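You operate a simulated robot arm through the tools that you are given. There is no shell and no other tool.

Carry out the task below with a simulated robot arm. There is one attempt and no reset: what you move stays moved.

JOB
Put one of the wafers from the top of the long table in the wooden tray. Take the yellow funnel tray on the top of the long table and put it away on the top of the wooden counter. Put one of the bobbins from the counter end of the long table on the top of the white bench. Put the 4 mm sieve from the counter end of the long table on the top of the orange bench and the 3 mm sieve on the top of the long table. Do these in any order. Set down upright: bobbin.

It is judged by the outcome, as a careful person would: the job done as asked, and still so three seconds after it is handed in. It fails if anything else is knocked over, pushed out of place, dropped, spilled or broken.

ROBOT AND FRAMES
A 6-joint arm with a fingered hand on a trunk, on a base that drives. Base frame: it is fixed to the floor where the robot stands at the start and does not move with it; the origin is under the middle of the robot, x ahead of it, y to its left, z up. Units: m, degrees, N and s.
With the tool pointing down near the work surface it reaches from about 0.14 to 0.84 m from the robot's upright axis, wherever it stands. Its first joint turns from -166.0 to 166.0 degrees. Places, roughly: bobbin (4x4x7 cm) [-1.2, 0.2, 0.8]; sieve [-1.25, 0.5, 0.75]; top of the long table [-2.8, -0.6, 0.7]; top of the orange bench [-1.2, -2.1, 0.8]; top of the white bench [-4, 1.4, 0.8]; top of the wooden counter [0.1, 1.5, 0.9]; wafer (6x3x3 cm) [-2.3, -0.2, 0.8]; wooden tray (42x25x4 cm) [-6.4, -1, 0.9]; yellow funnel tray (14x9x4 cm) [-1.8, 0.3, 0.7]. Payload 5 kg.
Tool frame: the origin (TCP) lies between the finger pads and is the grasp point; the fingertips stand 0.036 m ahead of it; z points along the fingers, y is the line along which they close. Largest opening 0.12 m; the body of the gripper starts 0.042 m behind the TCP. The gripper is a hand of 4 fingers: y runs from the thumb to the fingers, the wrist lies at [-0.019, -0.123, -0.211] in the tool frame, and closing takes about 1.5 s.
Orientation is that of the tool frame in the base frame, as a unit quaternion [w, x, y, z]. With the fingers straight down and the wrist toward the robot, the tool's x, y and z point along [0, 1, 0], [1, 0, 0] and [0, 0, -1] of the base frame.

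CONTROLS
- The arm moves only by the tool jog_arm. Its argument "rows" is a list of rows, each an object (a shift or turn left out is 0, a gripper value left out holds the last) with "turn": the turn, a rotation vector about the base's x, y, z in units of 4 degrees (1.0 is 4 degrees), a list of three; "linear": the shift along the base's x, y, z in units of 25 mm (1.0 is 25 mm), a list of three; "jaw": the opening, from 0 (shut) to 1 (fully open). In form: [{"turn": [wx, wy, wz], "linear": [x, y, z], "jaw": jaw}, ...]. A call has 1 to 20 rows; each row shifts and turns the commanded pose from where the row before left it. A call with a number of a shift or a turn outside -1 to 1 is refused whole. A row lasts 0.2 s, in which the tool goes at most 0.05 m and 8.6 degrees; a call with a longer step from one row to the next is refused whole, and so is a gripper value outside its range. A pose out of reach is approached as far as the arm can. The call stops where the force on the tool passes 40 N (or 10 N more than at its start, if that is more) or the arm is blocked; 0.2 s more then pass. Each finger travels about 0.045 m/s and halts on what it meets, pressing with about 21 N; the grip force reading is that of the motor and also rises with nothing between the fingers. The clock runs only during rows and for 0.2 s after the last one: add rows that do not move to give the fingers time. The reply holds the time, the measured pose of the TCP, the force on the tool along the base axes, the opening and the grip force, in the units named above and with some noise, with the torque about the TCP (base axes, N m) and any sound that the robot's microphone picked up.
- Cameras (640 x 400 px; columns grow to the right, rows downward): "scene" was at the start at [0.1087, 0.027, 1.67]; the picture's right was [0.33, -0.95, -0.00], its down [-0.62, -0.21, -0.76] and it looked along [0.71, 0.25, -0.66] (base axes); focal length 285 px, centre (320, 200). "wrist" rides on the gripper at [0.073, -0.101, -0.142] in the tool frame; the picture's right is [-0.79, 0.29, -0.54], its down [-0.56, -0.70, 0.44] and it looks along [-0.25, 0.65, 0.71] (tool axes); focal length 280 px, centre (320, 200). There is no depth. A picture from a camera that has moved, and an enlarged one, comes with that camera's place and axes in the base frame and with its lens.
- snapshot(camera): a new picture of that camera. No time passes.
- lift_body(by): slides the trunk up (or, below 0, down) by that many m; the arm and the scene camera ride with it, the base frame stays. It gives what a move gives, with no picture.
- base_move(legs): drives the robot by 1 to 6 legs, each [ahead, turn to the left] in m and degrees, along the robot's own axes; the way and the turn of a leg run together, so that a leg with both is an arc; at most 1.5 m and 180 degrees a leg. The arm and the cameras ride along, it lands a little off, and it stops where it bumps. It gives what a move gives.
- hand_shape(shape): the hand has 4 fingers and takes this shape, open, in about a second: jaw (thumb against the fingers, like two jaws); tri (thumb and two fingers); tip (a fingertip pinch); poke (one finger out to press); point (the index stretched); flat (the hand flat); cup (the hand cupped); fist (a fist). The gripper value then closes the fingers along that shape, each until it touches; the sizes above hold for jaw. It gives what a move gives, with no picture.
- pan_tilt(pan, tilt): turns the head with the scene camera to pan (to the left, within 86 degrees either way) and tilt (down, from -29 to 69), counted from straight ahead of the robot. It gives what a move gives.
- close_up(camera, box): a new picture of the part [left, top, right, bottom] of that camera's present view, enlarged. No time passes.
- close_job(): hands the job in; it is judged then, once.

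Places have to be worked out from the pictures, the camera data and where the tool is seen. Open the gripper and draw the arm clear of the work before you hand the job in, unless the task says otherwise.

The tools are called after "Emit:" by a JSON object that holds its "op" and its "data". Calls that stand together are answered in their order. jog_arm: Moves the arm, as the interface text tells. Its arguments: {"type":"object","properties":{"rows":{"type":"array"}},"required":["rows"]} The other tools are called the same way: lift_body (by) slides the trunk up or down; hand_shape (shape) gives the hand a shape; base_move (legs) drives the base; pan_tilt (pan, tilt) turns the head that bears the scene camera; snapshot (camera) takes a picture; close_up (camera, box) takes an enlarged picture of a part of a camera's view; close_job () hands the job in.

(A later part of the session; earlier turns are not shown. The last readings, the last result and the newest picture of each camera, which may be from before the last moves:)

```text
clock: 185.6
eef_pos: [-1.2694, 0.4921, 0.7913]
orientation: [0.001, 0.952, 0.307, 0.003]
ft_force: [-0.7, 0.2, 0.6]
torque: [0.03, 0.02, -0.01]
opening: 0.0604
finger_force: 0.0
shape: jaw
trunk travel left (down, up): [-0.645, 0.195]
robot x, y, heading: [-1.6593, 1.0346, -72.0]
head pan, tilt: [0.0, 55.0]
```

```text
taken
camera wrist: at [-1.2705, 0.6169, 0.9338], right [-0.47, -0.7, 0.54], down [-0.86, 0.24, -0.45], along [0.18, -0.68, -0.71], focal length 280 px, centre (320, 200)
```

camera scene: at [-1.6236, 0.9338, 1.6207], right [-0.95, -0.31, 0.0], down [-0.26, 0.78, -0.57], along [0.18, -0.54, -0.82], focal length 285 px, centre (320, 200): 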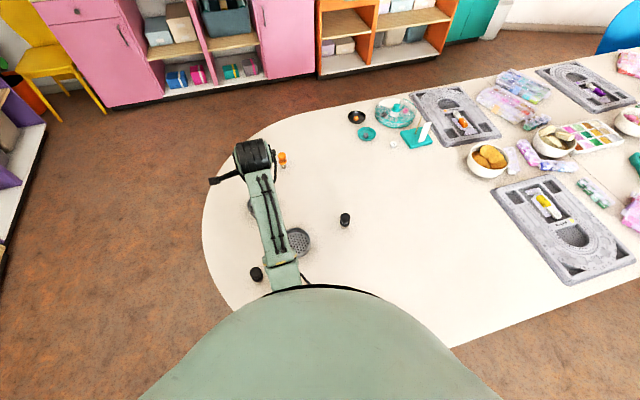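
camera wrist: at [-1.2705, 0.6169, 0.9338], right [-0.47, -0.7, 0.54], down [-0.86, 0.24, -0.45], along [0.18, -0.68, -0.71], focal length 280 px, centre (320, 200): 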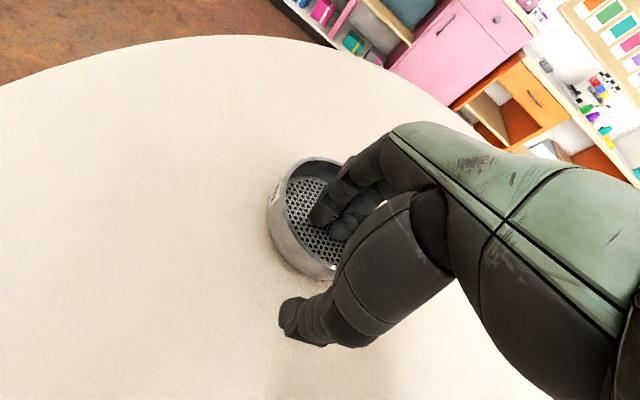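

Fingers are inside the ring and the thumb is outside. I'll close and lift.

Emit:
{"op": "jog_arm", "data": {"rows": [{"jaw": 0.35}, {"jaw": 0.2}, {"jaw": 0.1}, {"jaw": 0}, {"jaw": 0}, {"jaw": 0}, {"jaw": 0}, {"jaw": 0}, {"linear": [0, 0, 0.4]}, {"linear": [0, 0, 0.6]}, {"linear": [0, 0, 1]}, {"linear": [0, 0, 1]}]}}

Emit:
{"op": "snapshot", "data": {"camera": "wrist"}}

```text
clock: 188.2
eef_pos: [-1.2695, 0.4934, 0.8683]
orientation: [0.0, 0.952, 0.307, 0.002]
ft_force: [-0.3, 0.1, -0.6]
torque: [0.0, 0.02, 0.02]
opening: 0.0
finger_force: 21.0
shape: jaw
trunk travel left (down, up): [-0.645, 0.195]
robot x, y, heading: [-1.6516, 1.0306, -71.8]
head pan, tilt: [0.0, 55.0]
```

```text
taken
camera wrist: at [-1.2707, 0.6164, 1.0098], right [-0.47, -0.7, 0.54], down [-0.86, 0.24, -0.45], along [0.18, -0.68, -0.71], focal length 280 px, centre (320, 200)
```

wrist: 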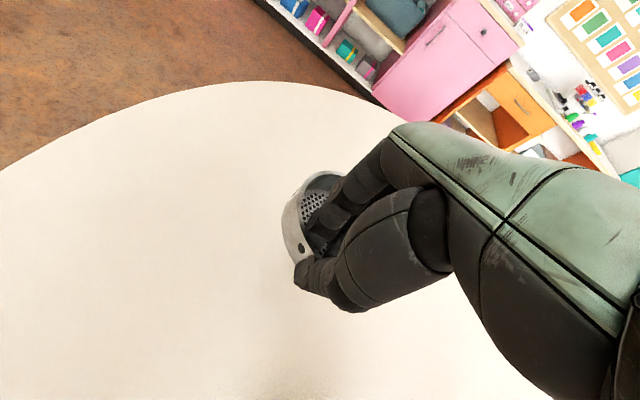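

The 3 mm sieve is held. I'll raise it and carry it over to the free area where the funnel tray was, around (-1.80, 0.33).

Emit:
{"op": "jog_arm", "data": {"rows": [{"linear": [0, 0, 1]}, {"linear": [0, 0, 1]}, {"linear": [0, 0, 1]}, {"linear": [-0.965, -0.206, 0.3], "turn": [0, 0, -0.405]}, {"linear": [-0.965, -0.206, 0.3], "turn": [0, 0, -0.405]}, {"linear": [-0.965, -0.206, 0], "turn": [0, 0, -0.405]}, {"linear": [-0.965, -0.206, 0], "turn": [0, 0, -0.405]}, {"linear": [-0.965, -0.206, 0], "turn": [0, 0, -0.405]}, {"linear": [-0.965, -0.206, 0], "turn": [0, 0, -0.405]}, {"linear": [-0.965, -0.206, 0], "turn": [0, 0, -0.405]}, {"linear": [-0.965, -0.206, 0], "turn": [0, 0, -0.405]}, {"linear": [-0.965, -0.206, 0], "turn": [0, 0, -0.405]}, {"linear": [-0.965, -0.206, 0], "turn": [0, 0, -0.405]}, {"linear": [-0.965, -0.206, 0], "turn": [0, 0, -0.405]}, {"linear": [-0.965, -0.206, 0], "turn": [0, 0, -0.405]}, {"linear": [-0.965, -0.206, 0], "turn": [0, 0, -0.405]}, {"linear": [-0.965, -0.206, 0], "turn": [0, 0, -0.405]}]}}

Emit:
{"op": "jog_arm", "data": {"rows": [{"linear": [-0.965, -0.206, 0], "turn": [0, 0, -0.405]}, {"linear": [-0.965, -0.206, 0], "turn": [0, 0, -0.405]}, {"linear": [-0.965, -0.206, 0], "turn": [0, 0, -0.405]}, {"linear": [-0.965, -0.206, 0], "turn": [0, 0, -0.405]}, {"linear": [-0.965, -0.206, 0], "turn": [0, 0, -0.405]}, {"linear": [-0.965, -0.206, 0], "turn": [0, 0, -0.405]}, {"linear": [-0.965, -0.206, 0], "turn": [0, 0, -0.405]}, {"linear": [-0.965, -0.206, 0], "turn": [0, 0, -0.405]}]}}

Emit:
{"op": "snapshot", "data": {"camera": "wrist"}}

Emit:
{"op": "snapshot", "data": {"camera": "scene"}}

```text
clock: 191.8
eef_pos: [-1.6065, 0.4189, 0.957]
orientation: [0.001, 0.993, 0.114, 0.002]
ft_force: [-0.9, -0.2, 0.1]
torque: [0.03, 0.0, 0.01]
opening: 0.0001
finger_force: 21.0
shape: jaw
trunk travel left (down, up): [-0.645, 0.195]
robot x, y, heading: [-1.6543, 1.0317, -71.7]
head pan, tilt: [0.0, 55.0]
```

```text
clock: 193.6
eef_pos: [-1.7995, 0.3778, 0.9565]
orientation: [0.001, 1.0, 0.001, 0.002]
ft_force: [-0.9, 0.1, -0.5]
torque: [-0.02, -0.03, 0.0]
opening: 0.0
finger_force: 21.0
shape: jaw
trunk travel left (down, up): [-0.645, 0.195]
robot x, y, heading: [-1.6548, 1.0312, -71.7]
head pan, tilt: [0.0, 55.0]
```

```text
taken
camera wrist: at [-1.7278, 0.4803, 1.0984], right [-0.79, -0.29, 0.54], down [-0.56, 0.7, -0.45], along [-0.25, -0.65, -0.71], focal length 280 px, centre (320, 200)
```

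wrist: 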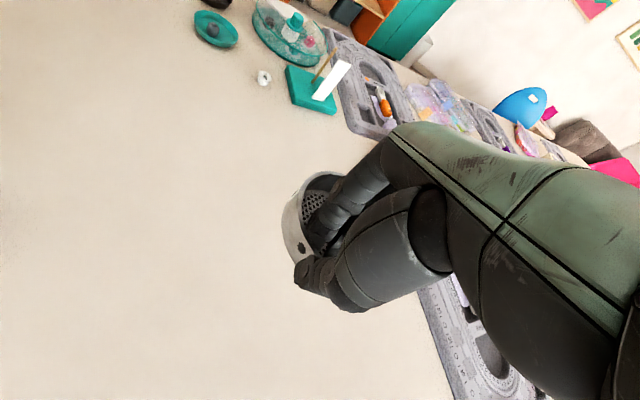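

```text
taken
camera scene: at [-1.6257, 0.9338, 1.6207], right [-0.95, -0.31, 0.0], down [-0.26, 0.78, -0.57], along [0.18, -0.54, -0.82], focal length 285 px, centre (320, 200)
```

scene: 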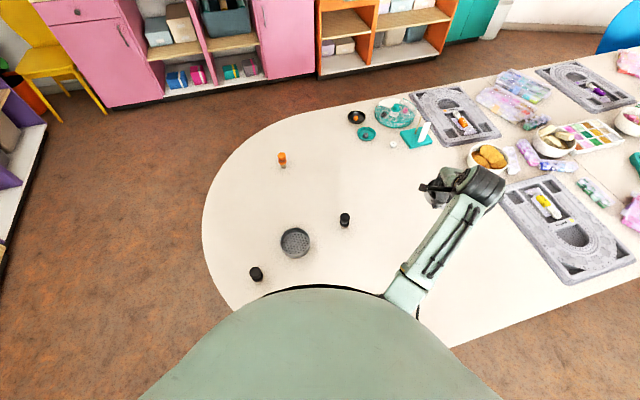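

The destination is clear. I'll lower to z≈0.82 and then step down until contact.

Emit:
{"op": "jog_arm", "data": {"rows": [{"linear": [0, 0, -1]}, {"linear": [0, 0, -1]}, {"linear": [0, 0, -1]}, {"linear": [0, 0, -1]}, {"linear": [0, 0, -0.8]}, {"linear": [0, 0, -0.3]}, {"linear": [0, 0, -0.2]}, {"linear": [0, 0, -0.2]}]}}

Emit:
{"op": "snapshot", "data": {"camera": "wrist"}}

```text
clock: 195.4
eef_pos: [-1.8009, 0.3798, 0.8198]
orientation: [0.003, 1.0, 0.001, 0.003]
ft_force: [0.9, -0.4, -1.4]
torque: [0.05, 0.03, -0.03]
opening: 0.0
finger_force: 21.2
shape: jaw
trunk travel left (down, up): [-0.645, 0.195]
robot x, y, heading: [-1.6548, 1.0312, -71.7]
head pan, tilt: [0.0, 55.0]
```

```text
taken
camera wrist: at [-1.7283, 0.4811, 0.9606], right [-0.79, -0.29, 0.54], down [-0.56, 0.7, -0.45], along [-0.25, -0.66, -0.71], focal length 280 px, centre (320, 200)
```

wrist: 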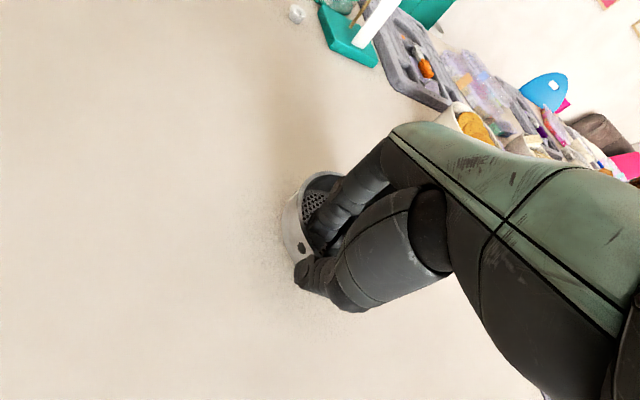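

Emit:
{"op": "jog_arm", "data": {"rows": [{"linear": [0, 0, -0.2]}, {"linear": [0, 0, -0.15]}, {"linear": [0, 0, -0.15]}, {"linear": [0, 0, -0.15]}, {"linear": [0, 0, -0.15]}, {"linear": [0, 0, -0.15]}]}}

```text
clock: 196.8
eef_pos: [-1.7997, 0.3794, 0.7959]
orientation: [0.001, 1.0, 0.001, 0.003]
ft_force: [0.7, 0.8, -0.5]
torque: [-0.02, -0.01, -0.02]
opening: 0.0001
finger_force: 21.3
shape: jaw
trunk travel left (down, up): [-0.645, 0.195]
robot x, y, heading: [-1.6525, 1.0322, -71.8]
head pan, tilt: [0.0, 55.0]
```

No contact yet at z=0.796. I'll continue in 2.5 mm steps.

Emit:
{"op": "jog_arm", "data": {"rows": [{"linear": [0, 0, -0.1]}, {"linear": [0, 0, -0.1]}, {"linear": [0, 0, -0.1]}]}}

Emit:
{"op": "snapshot", "data": {"camera": "wrist"}}

```text
clock: 197.6
eef_pos: [-1.7991, 0.3792, 0.7914]
orientation: [0.005, 1.0, 0.001, 0.001]
ft_force: [-0.4, 1.9, 15.1]
torque: [0.03, 0.03, 0.0]
opening: 0.0
finger_force: 21.1
shape: jaw
trunk travel left (down, up): [-0.645, 0.195]
robot x, y, heading: [-1.6535, 1.0352, -71.7]
head pan, tilt: [0.0, 55.0]
```

```text
taken
camera wrist: at [-1.7276, 0.4818, 0.9319], right [-0.79, -0.28, 0.54], down [-0.56, 0.7, -0.45], along [-0.25, -0.66, -0.71], focal length 280 px, centre (320, 200)
```

wrist: 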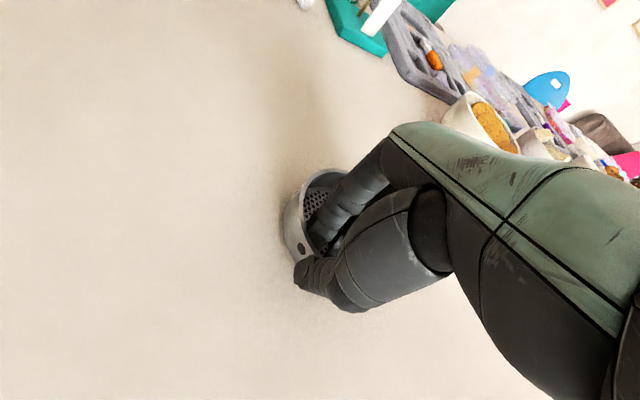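

Contact at z≈0.791 with 15 N. I'll ease up and open to half.

Emit:
{"op": "jog_arm", "data": {"rows": [{"linear": [0, 0, 0.1]}, {}, {"jaw": 0.15}, {"jaw": 0.3}, {"jaw": 0.45}, {"jaw": 0.5}, {"jaw": 0.5}, {"jaw": 0.5}, {"linear": [0, 0, 0.4]}, {"linear": [0, 0, 0.6]}, {"linear": [0, 0, 1]}, {"linear": [0, 0, 1]}, {"linear": [0, 0, 1]}, {"linear": [0, 0, 1]}]}}

Emit:
{"op": "snapshot", "data": {"camera": "wrist"}}

Emit:
{"op": "snapshot", "data": {"camera": "scene"}}

```text
clock: 200.6
eef_pos: [-1.7994, 0.378, 0.9162]
orientation: [0.002, 1.0, 0.001, 0.002]
ft_force: [0.2, 0.5, 0.3]
torque: [-0.02, 0.0, 0.0]
opening: 0.0596
finger_force: 0.1
shape: jaw
trunk travel left (down, up): [-0.645, 0.195]
robot x, y, heading: [-1.6536, 1.0313, -71.7]
head pan, tilt: [0.0, 55.0]
```

```text
taken
camera wrist: at [-1.7273, 0.48, 1.0575], right [-0.79, -0.29, 0.54], down [-0.56, 0.7, -0.45], along [-0.25, -0.66, -0.71], focal length 280 px, centre (320, 200)
```

wrist: 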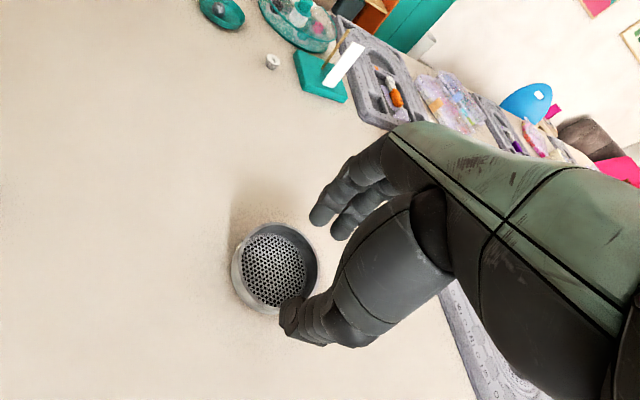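

```text
taken
camera scene: at [-1.6248, 0.9344, 1.6207], right [-0.95, -0.31, 0.0], down [-0.26, 0.78, -0.57], along [0.18, -0.54, -0.82], focal length 285 px, centre (320, 200)
```

scene: 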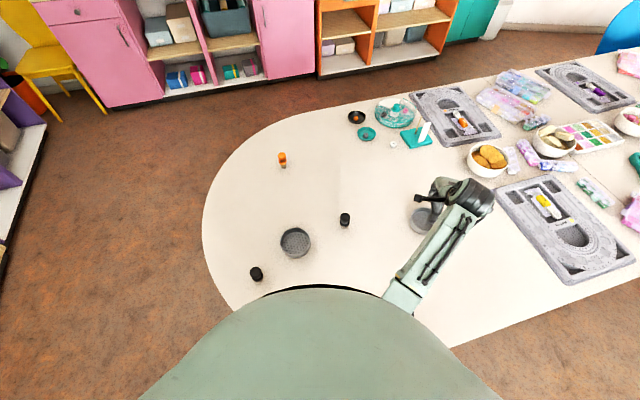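

The 3 mm sieve is now flat in its new spot on the table. Next is a bobbin; I'll zoom in on the black one near (-1.55, 0.43) for its shape.

Emit:
{"op": "close_up", "data": {"camera": "scene", "box": [325, 200, 365, 240]}}

Emit:
{"op": "close_up", "data": {"camera": "scene", "box": [230, 210, 330, 290]}}

```text
10.00 times, centred on (345, 220) of scene
camera zoom: at [-1.6248, 0.9344, 1.6207], right [-0.95, -0.31, 0.0], down [-0.26, 0.78, -0.57], along [0.18, -0.54, -0.82], focal length 2847 px, centre (70, 0)
```

zoom: 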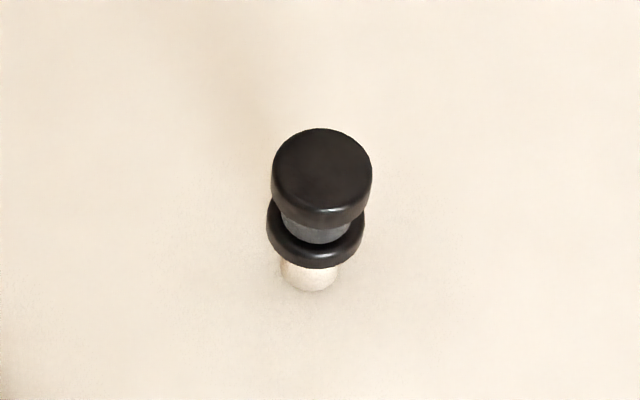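

```text
5.00 times, centred on (280, 250) of scene
camera zoom: at [-1.6248, 0.9344, 1.6207], right [-0.95, -0.31, 0.0], down [-0.26, 0.78, -0.57], along [0.18, -0.54, -0.82], focal length 1423 px, centre (520, -50)
```

zoom: 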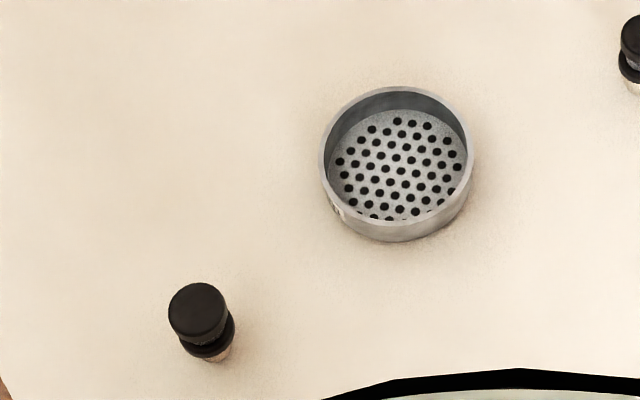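

The bobbin stands on a narrow foot at about (-1.55, 0.441), with a cap, groove and flange above. I'll move over it with the hand open.

Emit:
{"op": "jog_arm", "data": {"rows": [{"linear": [0, 0, 1], "jaw": 0.5}, {"linear": [0.9976, 0.252, 0], "jaw": 0.9}, {"linear": [0.9976, 0.252, 0]}, {"linear": [0.9976, 0.252, 0]}, {"linear": [0.9976, 0.252, 0]}, {"linear": [0.9976, 0.252, 0]}, {"linear": [0.9976, 0.252, 0]}, {"linear": [0.9976, 0.252, 0]}, {"linear": [0.9976, 0.252, 0]}, {"linear": [0.9976, 0.252, 0]}, {"linear": [0.9976, 0.252, 0]}, {}]}}

Emit:
{"op": "snapshot", "data": {"camera": "wrist"}}

```text
clock: 203.2
eef_pos: [-1.5518, 0.4429, 0.9394]
orientation: [0.002, 1.0, 0.002, 0.002]
ft_force: [-0.2, 0.8, 0.3]
torque: [-0.01, -0.04, 0.04]
opening: 0.1079
finger_force: 0.1
shape: jaw
trunk travel left (down, up): [-0.645, 0.195]
robot x, y, heading: [-1.657, 1.0325, -71.7]
head pan, tilt: [0.0, 55.0]
```

```text
taken
camera wrist: at [-1.4795, 0.5446, 1.0812], right [-0.79, -0.29, 0.54], down [-0.56, 0.7, -0.45], along [-0.25, -0.66, -0.71], focal length 280 px, centre (320, 200)
```

wrist: 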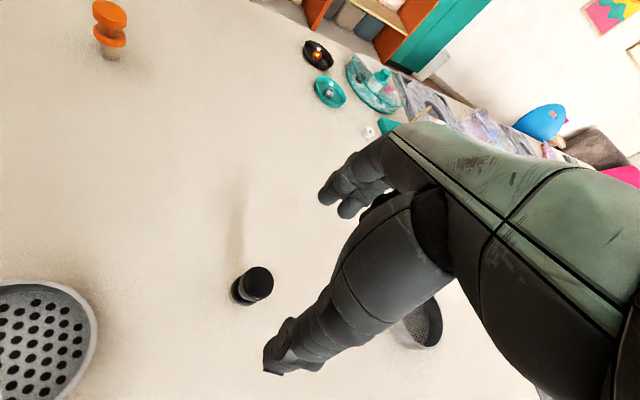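

The bobbin is nearly centred between the fingers. I'll adjust a few millimetres and descend partway.

Emit:
{"op": "jog_arm", "data": {"rows": [{"linear": [0.08, -0.16, -1]}, {"linear": [0, 0, -1]}, {"linear": [0, 0, -1]}, {}]}}

Emit:
{"op": "snapshot", "data": {"camera": "wrist"}}

```text
clock: 204.2
eef_pos: [-1.5488, 0.4405, 0.8646]
orientation: [0.002, 1.0, 0.0, 0.003]
ft_force: [0.8, -0.3, -0.6]
torque: [0.02, 0.01, -0.03]
opening: 0.108
finger_force: 0.0
shape: jaw
trunk travel left (down, up): [-0.645, 0.195]
robot x, y, heading: [-1.6561, 1.0334, -71.7]
head pan, tilt: [0.0, 55.0]
```

```text
taken
camera wrist: at [-1.4779, 0.542, 1.0068], right [-0.79, -0.29, 0.54], down [-0.56, 0.7, -0.45], along [-0.25, -0.66, -0.71], focal length 280 px, centre (320, 200)
```

wrist: 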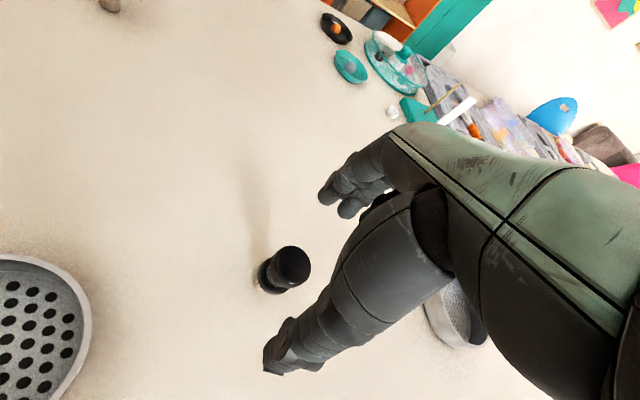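

It's well centred. I'll go down to grasp height.

Emit:
{"op": "jog_arm", "data": {"rows": [{"linear": [0.1, -0.12, -1]}, {"linear": [0, 0, -1]}, {"linear": [0, 0, -0.7]}, {"linear": [0, 0, -0.3]}, {}]}}

Emit:
{"op": "snapshot", "data": {"camera": "wrist"}}

```text
clock: 205.4
eef_pos: [-1.5458, 0.4366, 0.7901]
orientation: [0.002, 1.0, 0.001, 0.002]
ft_force: [-1.0, -0.1, 0.7]
torque: [0.01, 0.02, 0.02]
opening: 0.1081
finger_force: 0.2
shape: jaw
trunk travel left (down, up): [-0.645, 0.195]
robot x, y, heading: [-1.6578, 1.0318, -71.8]
head pan, tilt: [0.0, 55.0]
```

```text
taken
camera wrist: at [-1.4737, 0.5381, 0.9321], right [-0.79, -0.29, 0.54], down [-0.56, 0.7, -0.45], along [-0.25, -0.66, -0.71], focal length 280 px, centre (320, 200)
```

wrist: 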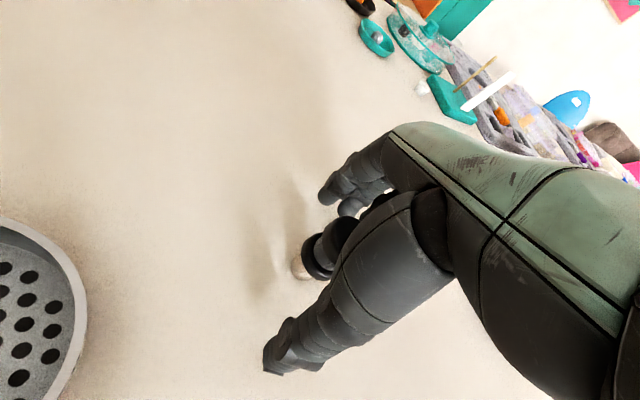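

The bobbin is right at the TCP. I'll close gradually.

Emit:
{"op": "jog_arm", "data": {"rows": [{"jaw": 0.75}, {"jaw": 0.6}, {"jaw": 0.5}, {"jaw": 0.4}, {"jaw": 0.3}, {"jaw": 0.2}, {"jaw": 0.1}, {"jaw": 0.1}, {"jaw": 0.1}]}}

Emit:
{"op": "snapshot", "data": {"camera": "wrist"}}

```text
clock: 207.4
eef_pos: [-1.5461, 0.4361, 0.7907]
orientation: [0.002, 1.0, 0.002, 0.002]
ft_force: [-0.5, 0.8, -0.4]
torque: [0.01, 0.02, 0.01]
opening: 0.0216
finger_force: 20.6
shape: jaw
trunk travel left (down, up): [-0.645, 0.195]
robot x, y, heading: [-1.6564, 1.0319, -71.7]
head pan, tilt: [0.0, 55.0]
```

```text
taken
camera wrist: at [-1.4737, 0.538, 0.9322], right [-0.79, -0.29, 0.54], down [-0.56, 0.7, -0.45], along [-0.25, -0.66, -0.71], focal length 280 px, centre (320, 200)
```

wrist: 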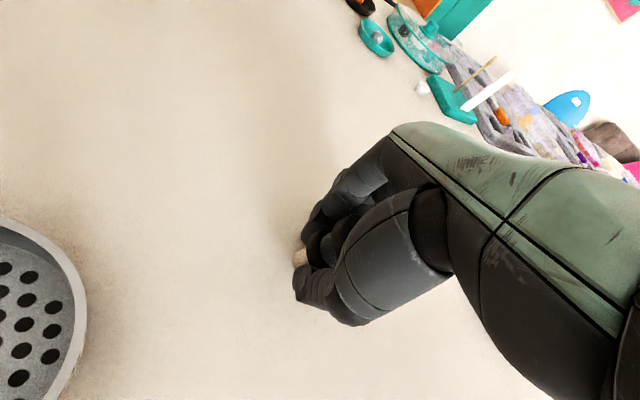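

It's gripped at a 22 mm opening. I'll zoom in to check whether the bobbin stayed vertical.

Emit:
{"op": "close_up", "data": {"camera": "wrist", "box": [270, 200, 398, 280]}}

Emit:
{"op": "jog_arm", "data": {"rows": [{"linear": [0, 0, 0.4]}, {"linear": [0, 0, 0.6]}, {"linear": [0, 0, 1]}, {"linear": [0, 0, 1]}, {"linear": [0, 0, 1]}]}}

Emit:
{"op": "close_up", "data": {"camera": "wrist", "box": [270, 200, 398, 280]}}

Emit:
{"op": "close_up", "data": {"camera": "scene", "box": [280, 160, 440, 260]}}

```text
5.00 times, centred on (334, 240) of wrist
camera zoom: at [-1.4737, 0.538, 0.9322], right [-0.79, -0.29, 0.54], down [-0.56, 0.7, -0.45], along [-0.25, -0.66, -0.71], focal length 1402 px, centre (250, 0)
```

zoom: 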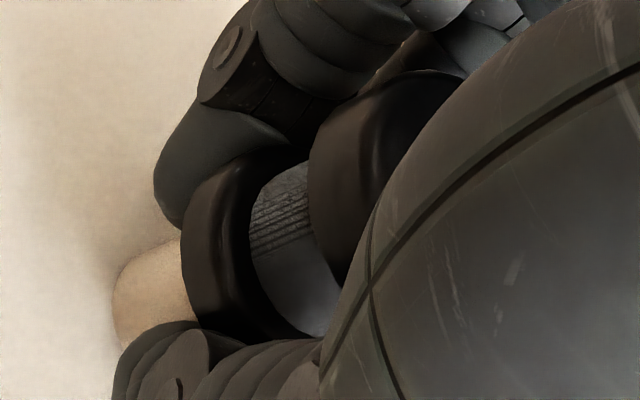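

```text
clock: 208.6
eef_pos: [-1.547, 0.4344, 0.8891]
orientation: [0.001, 1.0, 0.001, 0.002]
ft_force: [-0.5, 0.1, -0.3]
torque: [-0.01, 0.0, -0.03]
opening: 0.0219
finger_force: 21.3
shape: jaw
trunk travel left (down, up): [-0.645, 0.195]
robot x, y, heading: [-1.6571, 1.0329, -71.7]
head pan, tilt: [0.0, 55.0]
```

```text
5.00 times, centred on (334, 240) of wrist
camera zoom: at [-1.474, 0.5368, 1.0319], right [-0.79, -0.29, 0.54], down [-0.56, 0.7, -0.45], along [-0.25, -0.66, -0.71], focal length 1402 px, centre (250, 0)
```

zoom: 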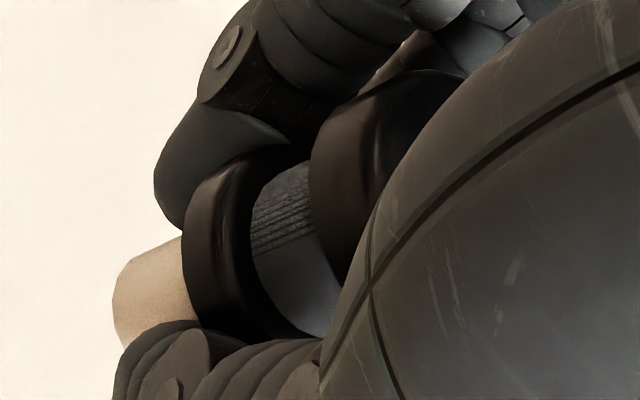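

```text
4.00 times, centred on (360, 210) of scene
camera zoom: at [-1.6246, 0.9342, 1.6207], right [-0.95, -0.31, 0.0], down [-0.26, 0.78, -0.57], along [0.18, -0.54, -0.82], focal length 1139 px, centre (160, 160)
```

zoom: 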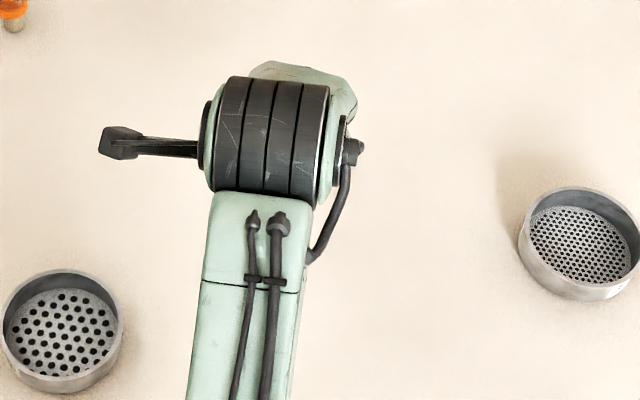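

The bobbin is held firmly and vertical. I'll retract and raise the arm, then drive into the lane toward the white bench.

Emit:
{"op": "jog_arm", "data": {"rows": [{"linear": [0, 0, 1]}, {"linear": [0, 0, 1]}, {"linear": [-0.3, 0.9, 1], "turn": [0, 0, 0.76]}, {"linear": [-0.3, 0.9, 1], "turn": [0, 0, 0.76]}, {"linear": [-0.3, 0.9, 1], "turn": [0, 0, 0.76]}, {"linear": [-0.3, 0.9, 1], "turn": [0, 0, 0.76]}, {"linear": [-0.3, 0.9, 0], "turn": [0, 0, 0.76]}, {"turn": [0, 0, 0.76]}]}}

Emit:
{"op": "base_move", "data": {"legs": [[0, -138.3], [0.45, 0], [0, 48], [0.7, 0]]}}

Emit:
{"op": "pan_tilt", "data": {"pan": -35, "tilt": 30}}

Emit:
{"op": "snapshot", "data": {"camera": "scene"}}

Emit:
{"op": "snapshot", "data": {"camera": "wrist"}}

```text
clock: 210.4
eef_pos: [-1.5833, 0.5466, 1.0378]
orientation: [0.003, 0.987, 0.16, 0.003]
ft_force: [-0.3, 0.2, -0.8]
torque: [0.03, 0.05, -0.01]
opening: 0.0218
finger_force: 20.8
shape: jaw
trunk travel left (down, up): [-0.645, 0.195]
robot x, y, heading: [-1.6563, 1.0348, -72.0]
head pan, tilt: [0.0, 55.0]
```

```text
clock: 216.9
eef_pos: [-2.077, 1.2595, 1.0421]
orientation: [0.016, -0.542, 0.84, 0.02]
ft_force: [-0.2, -0.6, -0.3]
torque: [-0.01, -0.01, -0.01]
opening: 0.0213
finger_force: 21.3
shape: jaw
trunk travel left (down, up): [-0.645, 0.195]
robot x, y, heading: [-1.6535, 1.0327, 155.6]
head pan, tilt: [0.0, 55.0]
stopped in leg 1: the robot was blocked; the commanded pose is now the measured one
```

```text
clock: 217.9
eef_pos: [-2.0764, 1.2611, 1.0416]
orientation: [0.016, -0.542, 0.84, 0.019]
ft_force: [0.1, -1.4, 0.0]
torque: [0.0, -0.01, 0.02]
opening: 0.0213
finger_force: 21.4
shape: jaw
trunk travel left (down, up): [-0.645, 0.195]
robot x, y, heading: [-1.6568, 1.03, 155.8]
head pan, tilt: [-35.0, 30.0]
```

```text
taken
camera scene: at [-1.7102, 1.168, 1.6581], right [0.86, 0.51, -0.02], down [0.25, -0.45, -0.86], along [-0.45, 0.73, -0.52], focal length 285 px, centre (320, 200)
```

scene: 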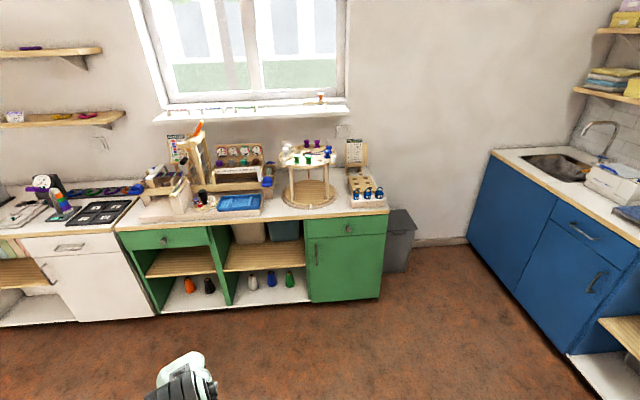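

```text
taken
camera wrist: at [-2.0153, 1.1461, 1.178], right [0.06, 0.81, 0.58], down [0.87, 0.24, -0.43], along [-0.49, 0.53, -0.69], focal length 280 px, centre (320, 200)
```

wrist: 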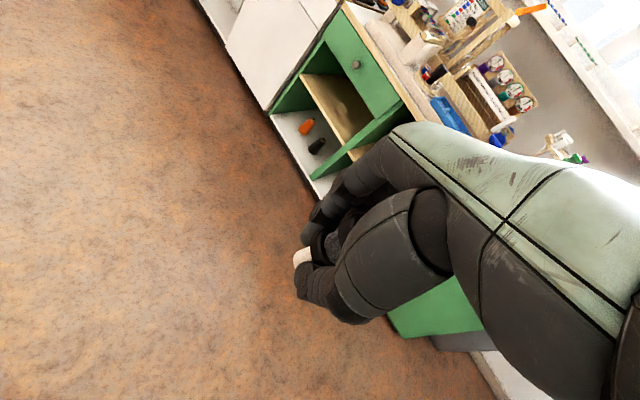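

The base was blocked near the end of the turn and seems slightly tilted, so something at the base or rear touched the table or its leg. I'll look toward the table before moving.

Emit:
{"op": "pan_tilt", "data": {"pan": 80, "tilt": 50}}

Emit:
{"op": "snapshot", "data": {"camera": "scene"}}

```text
clock: 219.9
eef_pos: [-2.0762, 1.2613, 1.0406]
orientation: [0.016, -0.543, 0.84, 0.018]
ft_force: [0.0, 0.2, -0.4]
torque: [-0.06, -0.01, -0.01]
opening: 0.0214
finger_force: 21.5
shape: jaw
trunk travel left (down, up): [-0.645, 0.195]
robot x, y, heading: [-1.6536, 1.0359, 155.6]
head pan, tilt: [80.0, 50.0]
```

```text
taken
camera scene: at [-1.7085, 1.025, 1.6323], right [-0.83, 0.56, -0.01], down [0.42, 0.62, -0.66], along [-0.37, -0.55, -0.75], focal length 285 px, centre (320, 200)
```

scene: 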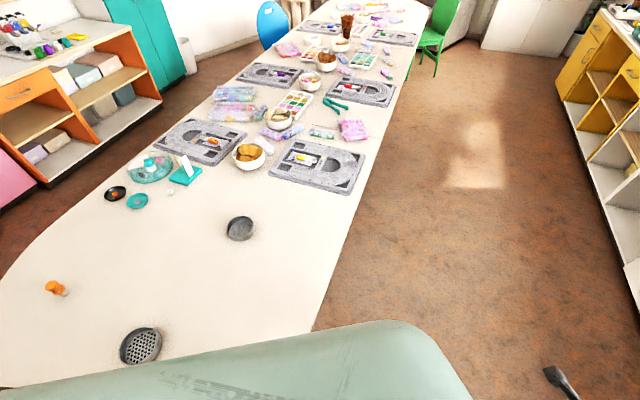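

Nothing on the table has shifted. Driving forward at this heading takes me away from the table edge, so I'll do that and recheck.

Emit:
{"op": "base_move", "data": {"legs": [[0.2, 0]]}}

Emit:
{"op": "snapshot", "data": {"camera": "scene"}}

```text
clock: 221.6
eef_pos: [-2.2617, 1.3396, 1.0394]
orientation: [0.017, -0.544, 0.839, 0.018]
ft_force: [-0.6, 0.6, -2.1]
torque: [-0.04, -0.02, 0.01]
opening: 0.0213
finger_force: 21.1
shape: jaw
trunk travel left (down, up): [-0.645, 0.195]
robot x, y, heading: [-1.8368, 1.112, 155.8]
head pan, tilt: [80.0, 50.0]
```

```text
taken
camera scene: at [-1.9111, 1.0626, 1.6273], right [-0.83, 0.56, 0.0], down [0.43, 0.63, -0.64], along [-0.36, -0.53, -0.77], focal length 285 px, centre (320, 200)
```

scene: 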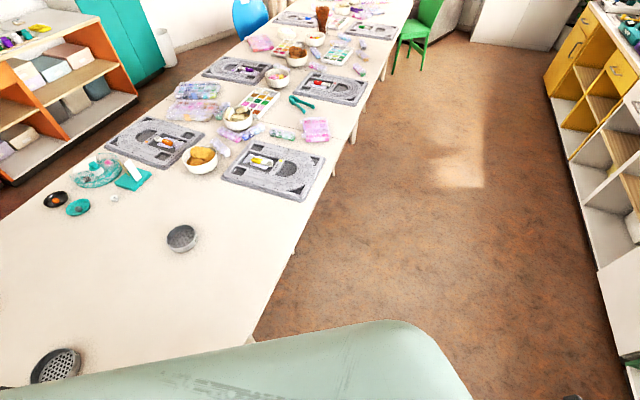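

I'm clear of the table now. I'll correct the small tool tilt and look at the white bench ahead.

Emit:
{"op": "jog_arm", "data": {"rows": [{"turn": [-0.7, 0.13, 0]}, {}]}}

Emit:
{"op": "pan_tilt", "data": {"pan": 10, "tilt": 20}}

Emit:
{"op": "snapshot", "data": {"camera": "scene"}}

Emit:
{"op": "close_up", "data": {"camera": "scene", "box": [200, 120, 360, 220]}}

```text
clock: 222.2
eef_pos: [-2.2631, 1.3402, 1.0379]
orientation: [-0.001, -0.543, 0.839, 0.001]
ft_force: [0.3, -0.5, -0.3]
torque: [0.0, -0.02, 0.03]
opening: 0.0216
finger_force: 20.5
shape: jaw
trunk travel left (down, up): [-0.645, 0.195]
robot x, y, heading: [-1.8382, 1.1152, 155.5]
head pan, tilt: [80.0, 50.0]
```

```text
clock: 223.6
eef_pos: [-2.2628, 1.3397, 1.0385]
orientation: [-0.001, -0.543, 0.84, 0.002]
ft_force: [0.3, 0.9, -1.8]
torque: [-0.04, -0.02, 0.03]
opening: 0.0214
finger_force: 20.8
shape: jaw
trunk travel left (down, up): [-0.645, 0.195]
robot x, y, heading: [-1.8372, 1.1156, 155.6]
head pan, tilt: [10.0, 20.0]
```

```text
taken
camera scene: at [-1.9582, 1.1481, 1.6728], right [0.25, 0.97, 0.0], down [0.33, -0.08, -0.94], along [-0.91, 0.23, -0.34], focal length 285 px, centre (320, 200)
```

scene: 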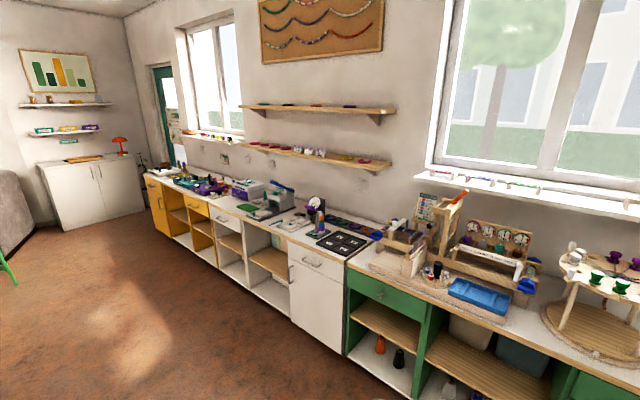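

```text
4.00 times, centred on (280, 170) of scene
camera zoom: at [-1.9582, 1.1481, 1.6728], right [0.25, 0.97, 0.0], down [0.33, -0.08, -0.94], along [-0.91, 0.23, -0.34], focal length 1139 px, centre (480, 320)
```

zoom: 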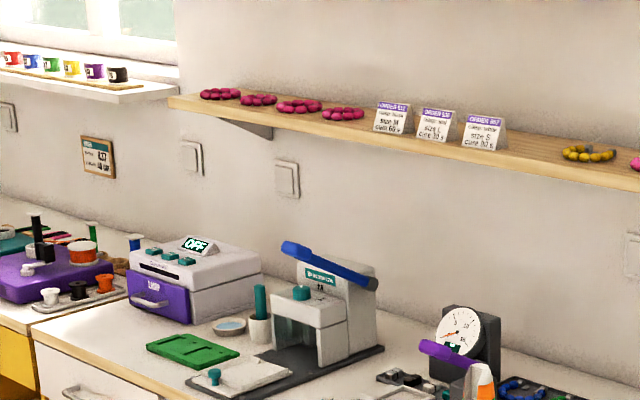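

The white bench is busy but shows a free strip at its left front and possibly elsewhere. I'll raise the trunk and drive to a viewpoint facing it.

Emit:
{"op": "lift_body", "data": {"by": 0.12}}

Emit:
{"op": "base_move", "data": {"legs": [[0, 36.2], [1.0, 0], [0.9, 0], [0, -66]]}}

Emit:
{"op": "pan_tilt", "data": {"pan": 0, "tilt": 40}}

Emit:
{"op": "snapshot", "data": {"camera": "scene"}}

Emit:
{"op": "snapshot", "data": {"camera": "wrist"}}

```text
clock: 225.1
eef_pos: [-2.2628, 1.3392, 1.1594]
orientation: [-0.001, -0.543, 0.839, 0.001]
ft_force: [-0.5, -0.1, -0.8]
torque: [-0.01, -0.02, 0.0]
opening: 0.0213
finger_force: 21.3
shape: jaw
trunk travel left (down, up): [-0.765, 0.075]
robot x, y, heading: [-1.8362, 1.1134, 155.8]
head pan, tilt: [10.0, 20.0]
```

```text
clock: 240.9
eef_pos: [-3.9615, 1.1239, 1.1583]
orientation: [0.0, -0.313, 0.95, 0.002]
ft_force: [-0.7, -0.2, -0.6]
torque: [-0.04, -0.01, 0.01]
opening: 0.0213
finger_force: 20.8
shape: jaw
trunk travel left (down, up): [-0.765, 0.075]
robot x, y, heading: [-3.7045, 0.7236, 126.5]
head pan, tilt: [10.0, 20.0]
```

```text
clock: 241.8
eef_pos: [-3.9626, 1.1255, 1.1576]
orientation: [0.0, -0.314, 0.95, 0.002]
ft_force: [-0.7, 0.0, -0.7]
torque: [0.01, 0.0, 0.01]
opening: 0.0214
finger_force: 21.1
shape: jaw
trunk travel left (down, up): [-0.765, 0.075]
robot x, y, heading: [-3.7052, 0.7199, 126.1]
head pan, tilt: [0.0, 40.0]
```

```text
taken
camera scene: at [-3.7727, 0.8123, 1.7615], right [0.8, 0.59, 0.0], down [0.38, -0.52, -0.77], along [-0.46, 0.62, -0.64], focal length 285 px, centre (320, 200)
```

scene: 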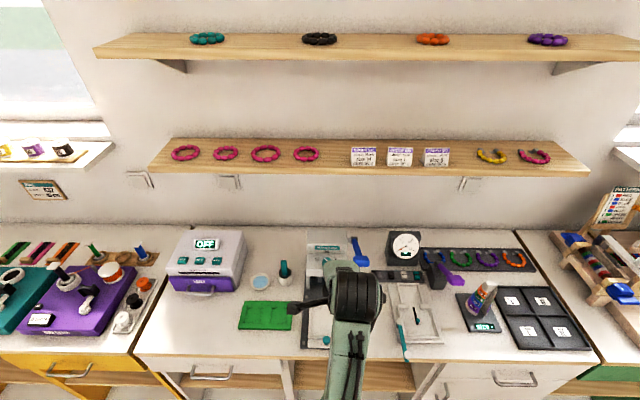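

```text
taken
camera wrist: at [-3.9596, 1.0001, 1.2997], right [0.46, 0.7, 0.54], down [0.87, -0.23, -0.45], along [-0.19, 0.68, -0.71], focal length 280 px, centre (320, 200)
```

wrist: 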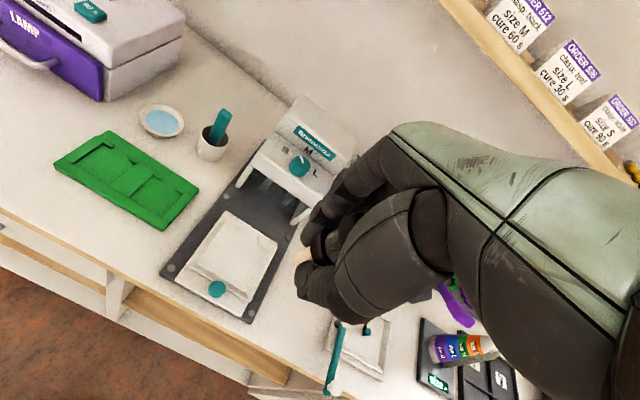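

The bench top is at z≈0.80 and there is a free patch at its left front, in front of the purple lamp box, centred at about (-4.40, 0.96). I'll shift the base to the left along the bench to reach it comfortably.

Emit:
{"op": "base_move", "data": {"legs": [[0, 90], [0.27, 0], [0, -90]]}}

Emit:
{"op": "pan_tilt", "data": {"pan": 10, "tilt": 50}}

Emit:
{"op": "snapshot", "data": {"camera": "scene"}}

Emit:
{"op": "snapshot", "data": {"camera": "wrist"}}

```text
clock: 253.1
eef_pos: [-4.1842, 0.9502, 1.1581]
orientation: [-0.001, -0.318, 0.948, 0.001]
ft_force: [0.3, -0.2, -1.3]
torque: [-0.03, -0.01, 0.03]
opening: 0.0211
finger_force: 21.2
shape: jaw
trunk travel left (down, up): [-0.765, 0.075]
robot x, y, heading: [-3.9168, 0.5492, 127.1]
head pan, tilt: [0.0, 40.0]
```

```text
clock: 253.8
eef_pos: [-4.1839, 0.9504, 1.1576]
orientation: [-0.001, -0.319, 0.948, 0.001]
ft_force: [0.1, -0.6, -1.4]
torque: [-0.02, -0.03, 0.04]
opening: 0.0214
finger_force: 21.8
shape: jaw
trunk travel left (down, up): [-0.765, 0.075]
robot x, y, heading: [-3.9208, 0.5514, 127.1]
head pan, tilt: [10.0, 50.0]
```

```text
taken
camera scene: at [-3.9964, 0.6254, 1.7473], right [0.68, 0.73, 0.0], down [0.56, -0.52, -0.64], along [-0.47, 0.44, -0.77], focal length 285 px, centre (320, 200)
```

scene: 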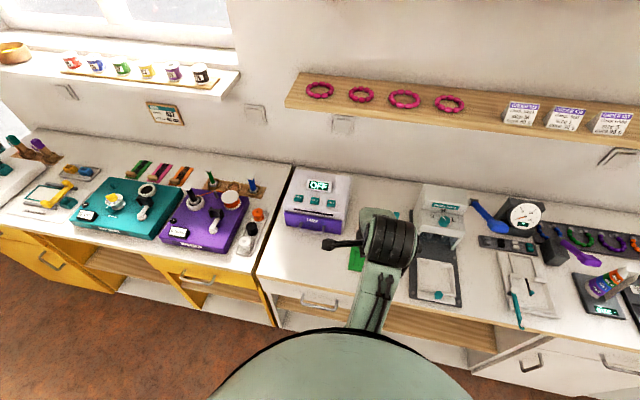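

```text
taken
camera wrist: at [-4.1802, 0.8263, 1.2997], right [0.46, 0.71, 0.54], down [0.87, -0.22, -0.45], along [-0.2, 0.67, -0.71], focal length 280 px, centre (320, 200)
```

wrist: 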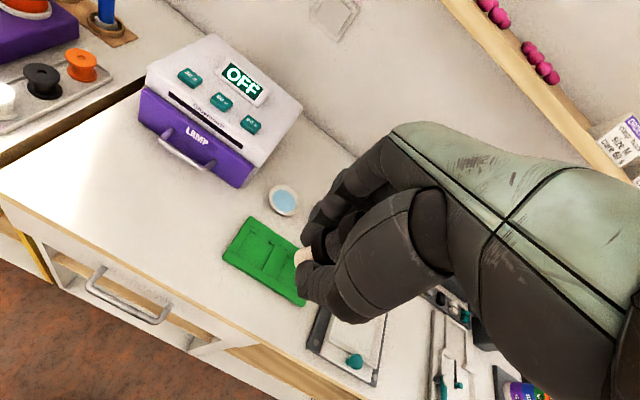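

The free patch is confirmed around (-4.40, 0.95). I'll move the bobbin above it and descend partway.

Emit:
{"op": "jog_arm", "data": {"rows": [{"linear": [-0.978, -0.01, 0]}, {"linear": [-0.978, -0.01, 0]}, {"linear": [-0.978, -0.01, 0]}, {"linear": [-0.978, -0.01, 0]}, {"linear": [-0.978, -0.01, 0]}, {"linear": [-0.978, -0.01, 0]}, {"linear": [-0.978, -0.01, 0]}, {"linear": [-0.978, -0.01, 0]}, {"linear": [-0.978, -0.01, 0]}, {"linear": [0, 0, -1]}, {"linear": [0, 0, -1]}, {"linear": [0, 0, -1]}, {"linear": [0, 0, -1]}, {"linear": [0, 0, -1]}, {"linear": [0, 0, -1]}, {"linear": [0, 0, -1]}, {"linear": [0, 0, -1]}]}}

Emit:
{"op": "snapshot", "data": {"camera": "wrist"}}

Emit:
{"op": "snapshot", "data": {"camera": "scene"}}

```text
clock: 257.4
eef_pos: [-4.4036, 0.9489, 0.9565]
orientation: [0.0, -0.318, 0.948, 0.002]
ft_force: [-0.1, 0.3, -0.2]
torque: [0.0, -0.02, 0.01]
opening: 0.0209
finger_force: 20.6
shape: jaw
trunk travel left (down, up): [-0.765, 0.075]
robot x, y, heading: [-3.92, 0.5494, 127.0]
head pan, tilt: [10.0, 50.0]
```

```text
taken
camera wrist: at [-4.3997, 0.8249, 1.0979], right [0.46, 0.7, 0.54], down [0.87, -0.22, -0.45], along [-0.2, 0.67, -0.71], focal length 280 px, centre (320, 200)
```

wrist: 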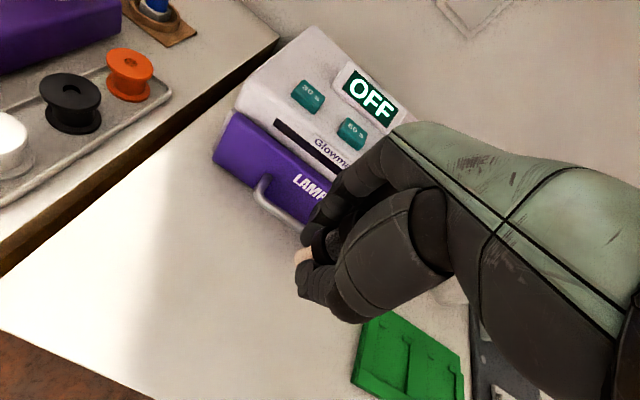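

```text
taken
camera scene: at [-3.997, 0.6255, 1.7472], right [0.68, 0.73, 0.0], down [0.56, -0.52, -0.64], along [-0.47, 0.44, -0.77], focal length 285 px, centre (320, 200)
```

scene: 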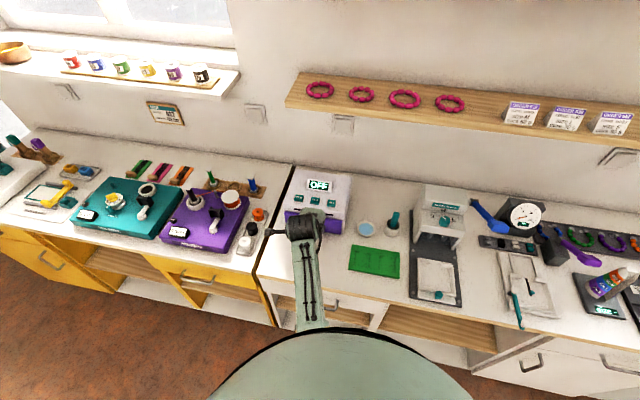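

The hand is rather close to the lamp's handle, so I'll shift about 3.5 cm toward the front edge before lowering.

Emit:
{"op": "jog_arm", "data": {"rows": [{"linear": [0.41, -0.57, 0]}, {"linear": [0.41, -0.57, 0]}, {"linear": [0, 0, -1]}, {"linear": [0, 0, -1]}, {"linear": [0, 0, -0.6]}, {}]}}

Emit:
{"op": "snapshot", "data": {"camera": "wrist"}}

Emit:
{"op": "close_up", "data": {"camera": "scene", "box": [230, 160, 390, 300]}}

```text
clock: 258.8
eef_pos: [-4.3842, 0.9206, 0.8933]
orientation: [0.0, -0.319, 0.948, 0.002]
ft_force: [-0.6, -0.4, -0.3]
torque: [-0.01, -0.02, 0.04]
opening: 0.0211
finger_force: 21.4
shape: jaw
trunk travel left (down, up): [-0.765, 0.075]
robot x, y, heading: [-3.9215, 0.5467, 127.0]
head pan, tilt: [10.0, 50.0]
```

```text
taken
camera wrist: at [-4.3799, 0.7961, 1.0357], right [0.46, 0.7, 0.54], down [0.87, -0.22, -0.45], along [-0.2, 0.67, -0.71], focal length 280 px, centre (320, 200)
```

wrist: 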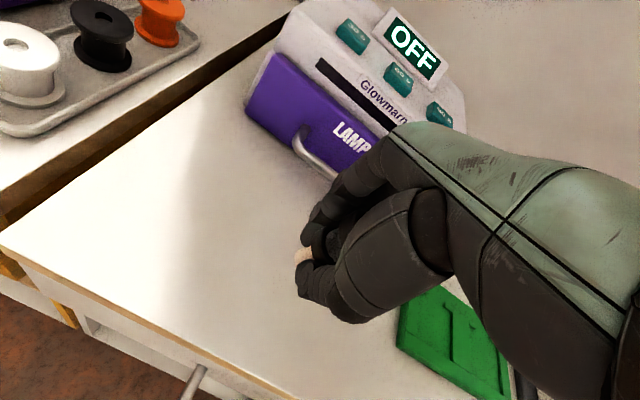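

```text
2.86 times, centred on (310, 230) of scene
camera zoom: at [-3.9967, 0.6254, 1.7472], right [0.68, 0.73, 0.0], down [0.56, -0.52, -0.64], along [-0.47, 0.44, -0.77], focal length 813 px, centre (349, 114)
```

zoom: 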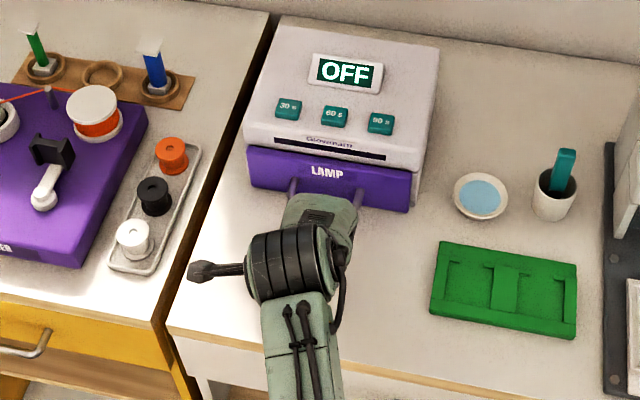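

The hand has about 10 cm to the lamp handle at finger level. I'll continue down slowly; contact is expected around z≈0.85.

Emit:
{"op": "jog_arm", "data": {"rows": [{"linear": [0, 0, -0.4]}, {"linear": [0, 0, -0.4]}, {"linear": [0, 0, -0.3]}, {"linear": [0, 0, -0.1]}, {"linear": [0, 0, -0.1]}, {}]}}

Emit:
{"op": "close_up", "data": {"camera": "wrist", "box": [220, 180, 412, 300]}}

```text
clock: 260.2
eef_pos: [-4.383, 0.9205, 0.8615]
orientation: [-0.001, -0.318, 0.948, 0.001]
ft_force: [-0.2, 0.9, -1.0]
torque: [-0.05, -0.01, 0.04]
opening: 0.021
finger_force: 21.1
shape: jaw
trunk travel left (down, up): [-0.765, 0.075]
robot x, y, heading: [-3.9205, 0.5479, 127.0]
head pan, tilt: [10.0, 50.0]
```

```text
3.33 times, centred on (316, 240) of wrist
camera zoom: at [-4.3797, 0.7956, 1.0023], right [0.46, 0.71, 0.54], down [0.87, -0.22, -0.45], along [-0.2, 0.67, -0.71], focal length 935 px, centre (333, 67)
```

zoom: 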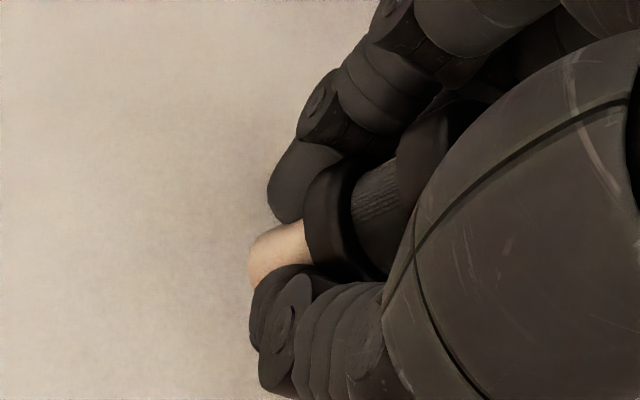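

Still no contact. I'll go down in 2.5 mm steps.

Emit:
{"op": "jog_arm", "data": {"rows": [{"linear": [0, 0, -0.1]}, {"linear": [0, 0, -0.1]}, {"linear": [0, 0, -0.1]}]}}

```text
clock: 261.0
eef_pos: [-4.3836, 0.9216, 0.852]
orientation: [-0.001, -0.319, 0.948, 0.002]
ft_force: [-0.6, -0.3, -1.3]
torque: [0.01, -0.03, 0.02]
opening: 0.021
finger_force: 21.2
shape: jaw
trunk travel left (down, up): [-0.765, 0.075]
robot x, y, heading: [-3.9237, 0.5491, 126.8]
head pan, tilt: [10.0, 50.0]
```

Emit:
{"op": "jog_arm", "data": {"rows": [{"linear": [0, 0, -0.08]}, {"linear": [0, 0, -0.08]}, {}]}}

```text
clock: 261.8
eef_pos: [-4.3831, 0.9205, 0.8487]
orientation: [0.0, -0.318, 0.948, 0.001]
ft_force: [-0.2, 0.5, -0.4]
torque: [-0.02, 0.0, 0.0]
opening: 0.0212
finger_force: 21.0
shape: jaw
trunk travel left (down, up): [-0.765, 0.075]
robot x, y, heading: [-3.9168, 0.5482, 127.3]
head pan, tilt: [10.0, 50.0]
```

No contact at z=0.849 yet (force near zero). I'll keep stepping down by 2 mm at a time.

Emit:
{"op": "jog_arm", "data": {"rows": [{"linear": [0, 0, -0.08]}, {"linear": [0, 0, -0.08]}, {}]}}

```text
clock: 262.6
eef_pos: [-4.383, 0.9204, 0.8455]
orientation: [-0.002, -0.318, 0.948, 0.003]
ft_force: [-0.9, 0.3, 2.1]
torque: [-0.01, 0.01, 0.02]
opening: 0.0209
finger_force: 20.9
shape: jaw
trunk travel left (down, up): [-0.765, 0.075]
robot x, y, heading: [-3.9208, 0.5523, 127.3]
head pan, tilt: [10.0, 50.0]
```

There's a slight 2 N contact at z≈0.8455. One more 1 mm step will confirm it.

Emit:
{"op": "jog_arm", "data": {"rows": [{"linear": [0, 0, -0.05]}, {}]}}

Emit:
{"op": "close_up", "data": {"camera": "wrist", "box": [220, 180, 412, 300]}}

```text
clock: 263.2
eef_pos: [-4.3822, 0.9207, 0.8447]
orientation: [-0.001, -0.318, 0.948, 0.001]
ft_force: [-0.3, -0.3, 7.5]
torque: [0.04, -0.01, 0.05]
opening: 0.0214
finger_force: 20.5
shape: jaw
trunk travel left (down, up): [-0.765, 0.075]
robot x, y, heading: [-3.9212, 0.547, 127.0]
head pan, tilt: [10.0, 50.0]
```

```text
3.33 times, centred on (316, 240) of wrist
camera zoom: at [-4.3792, 0.7959, 0.9862], right [0.46, 0.7, 0.54], down [0.87, -0.22, -0.45], along [-0.2, 0.68, -0.71], focal length 935 px, centre (333, 67)
```

zoom: 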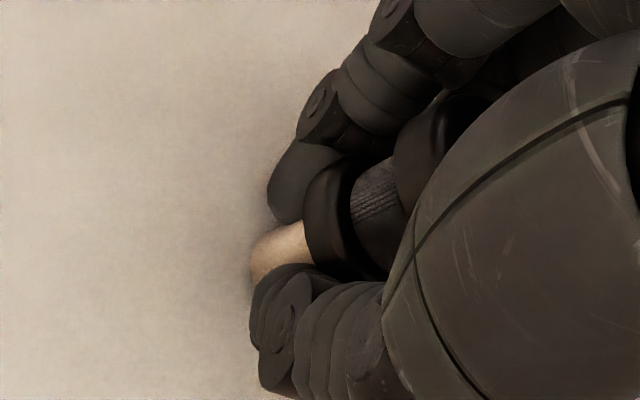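

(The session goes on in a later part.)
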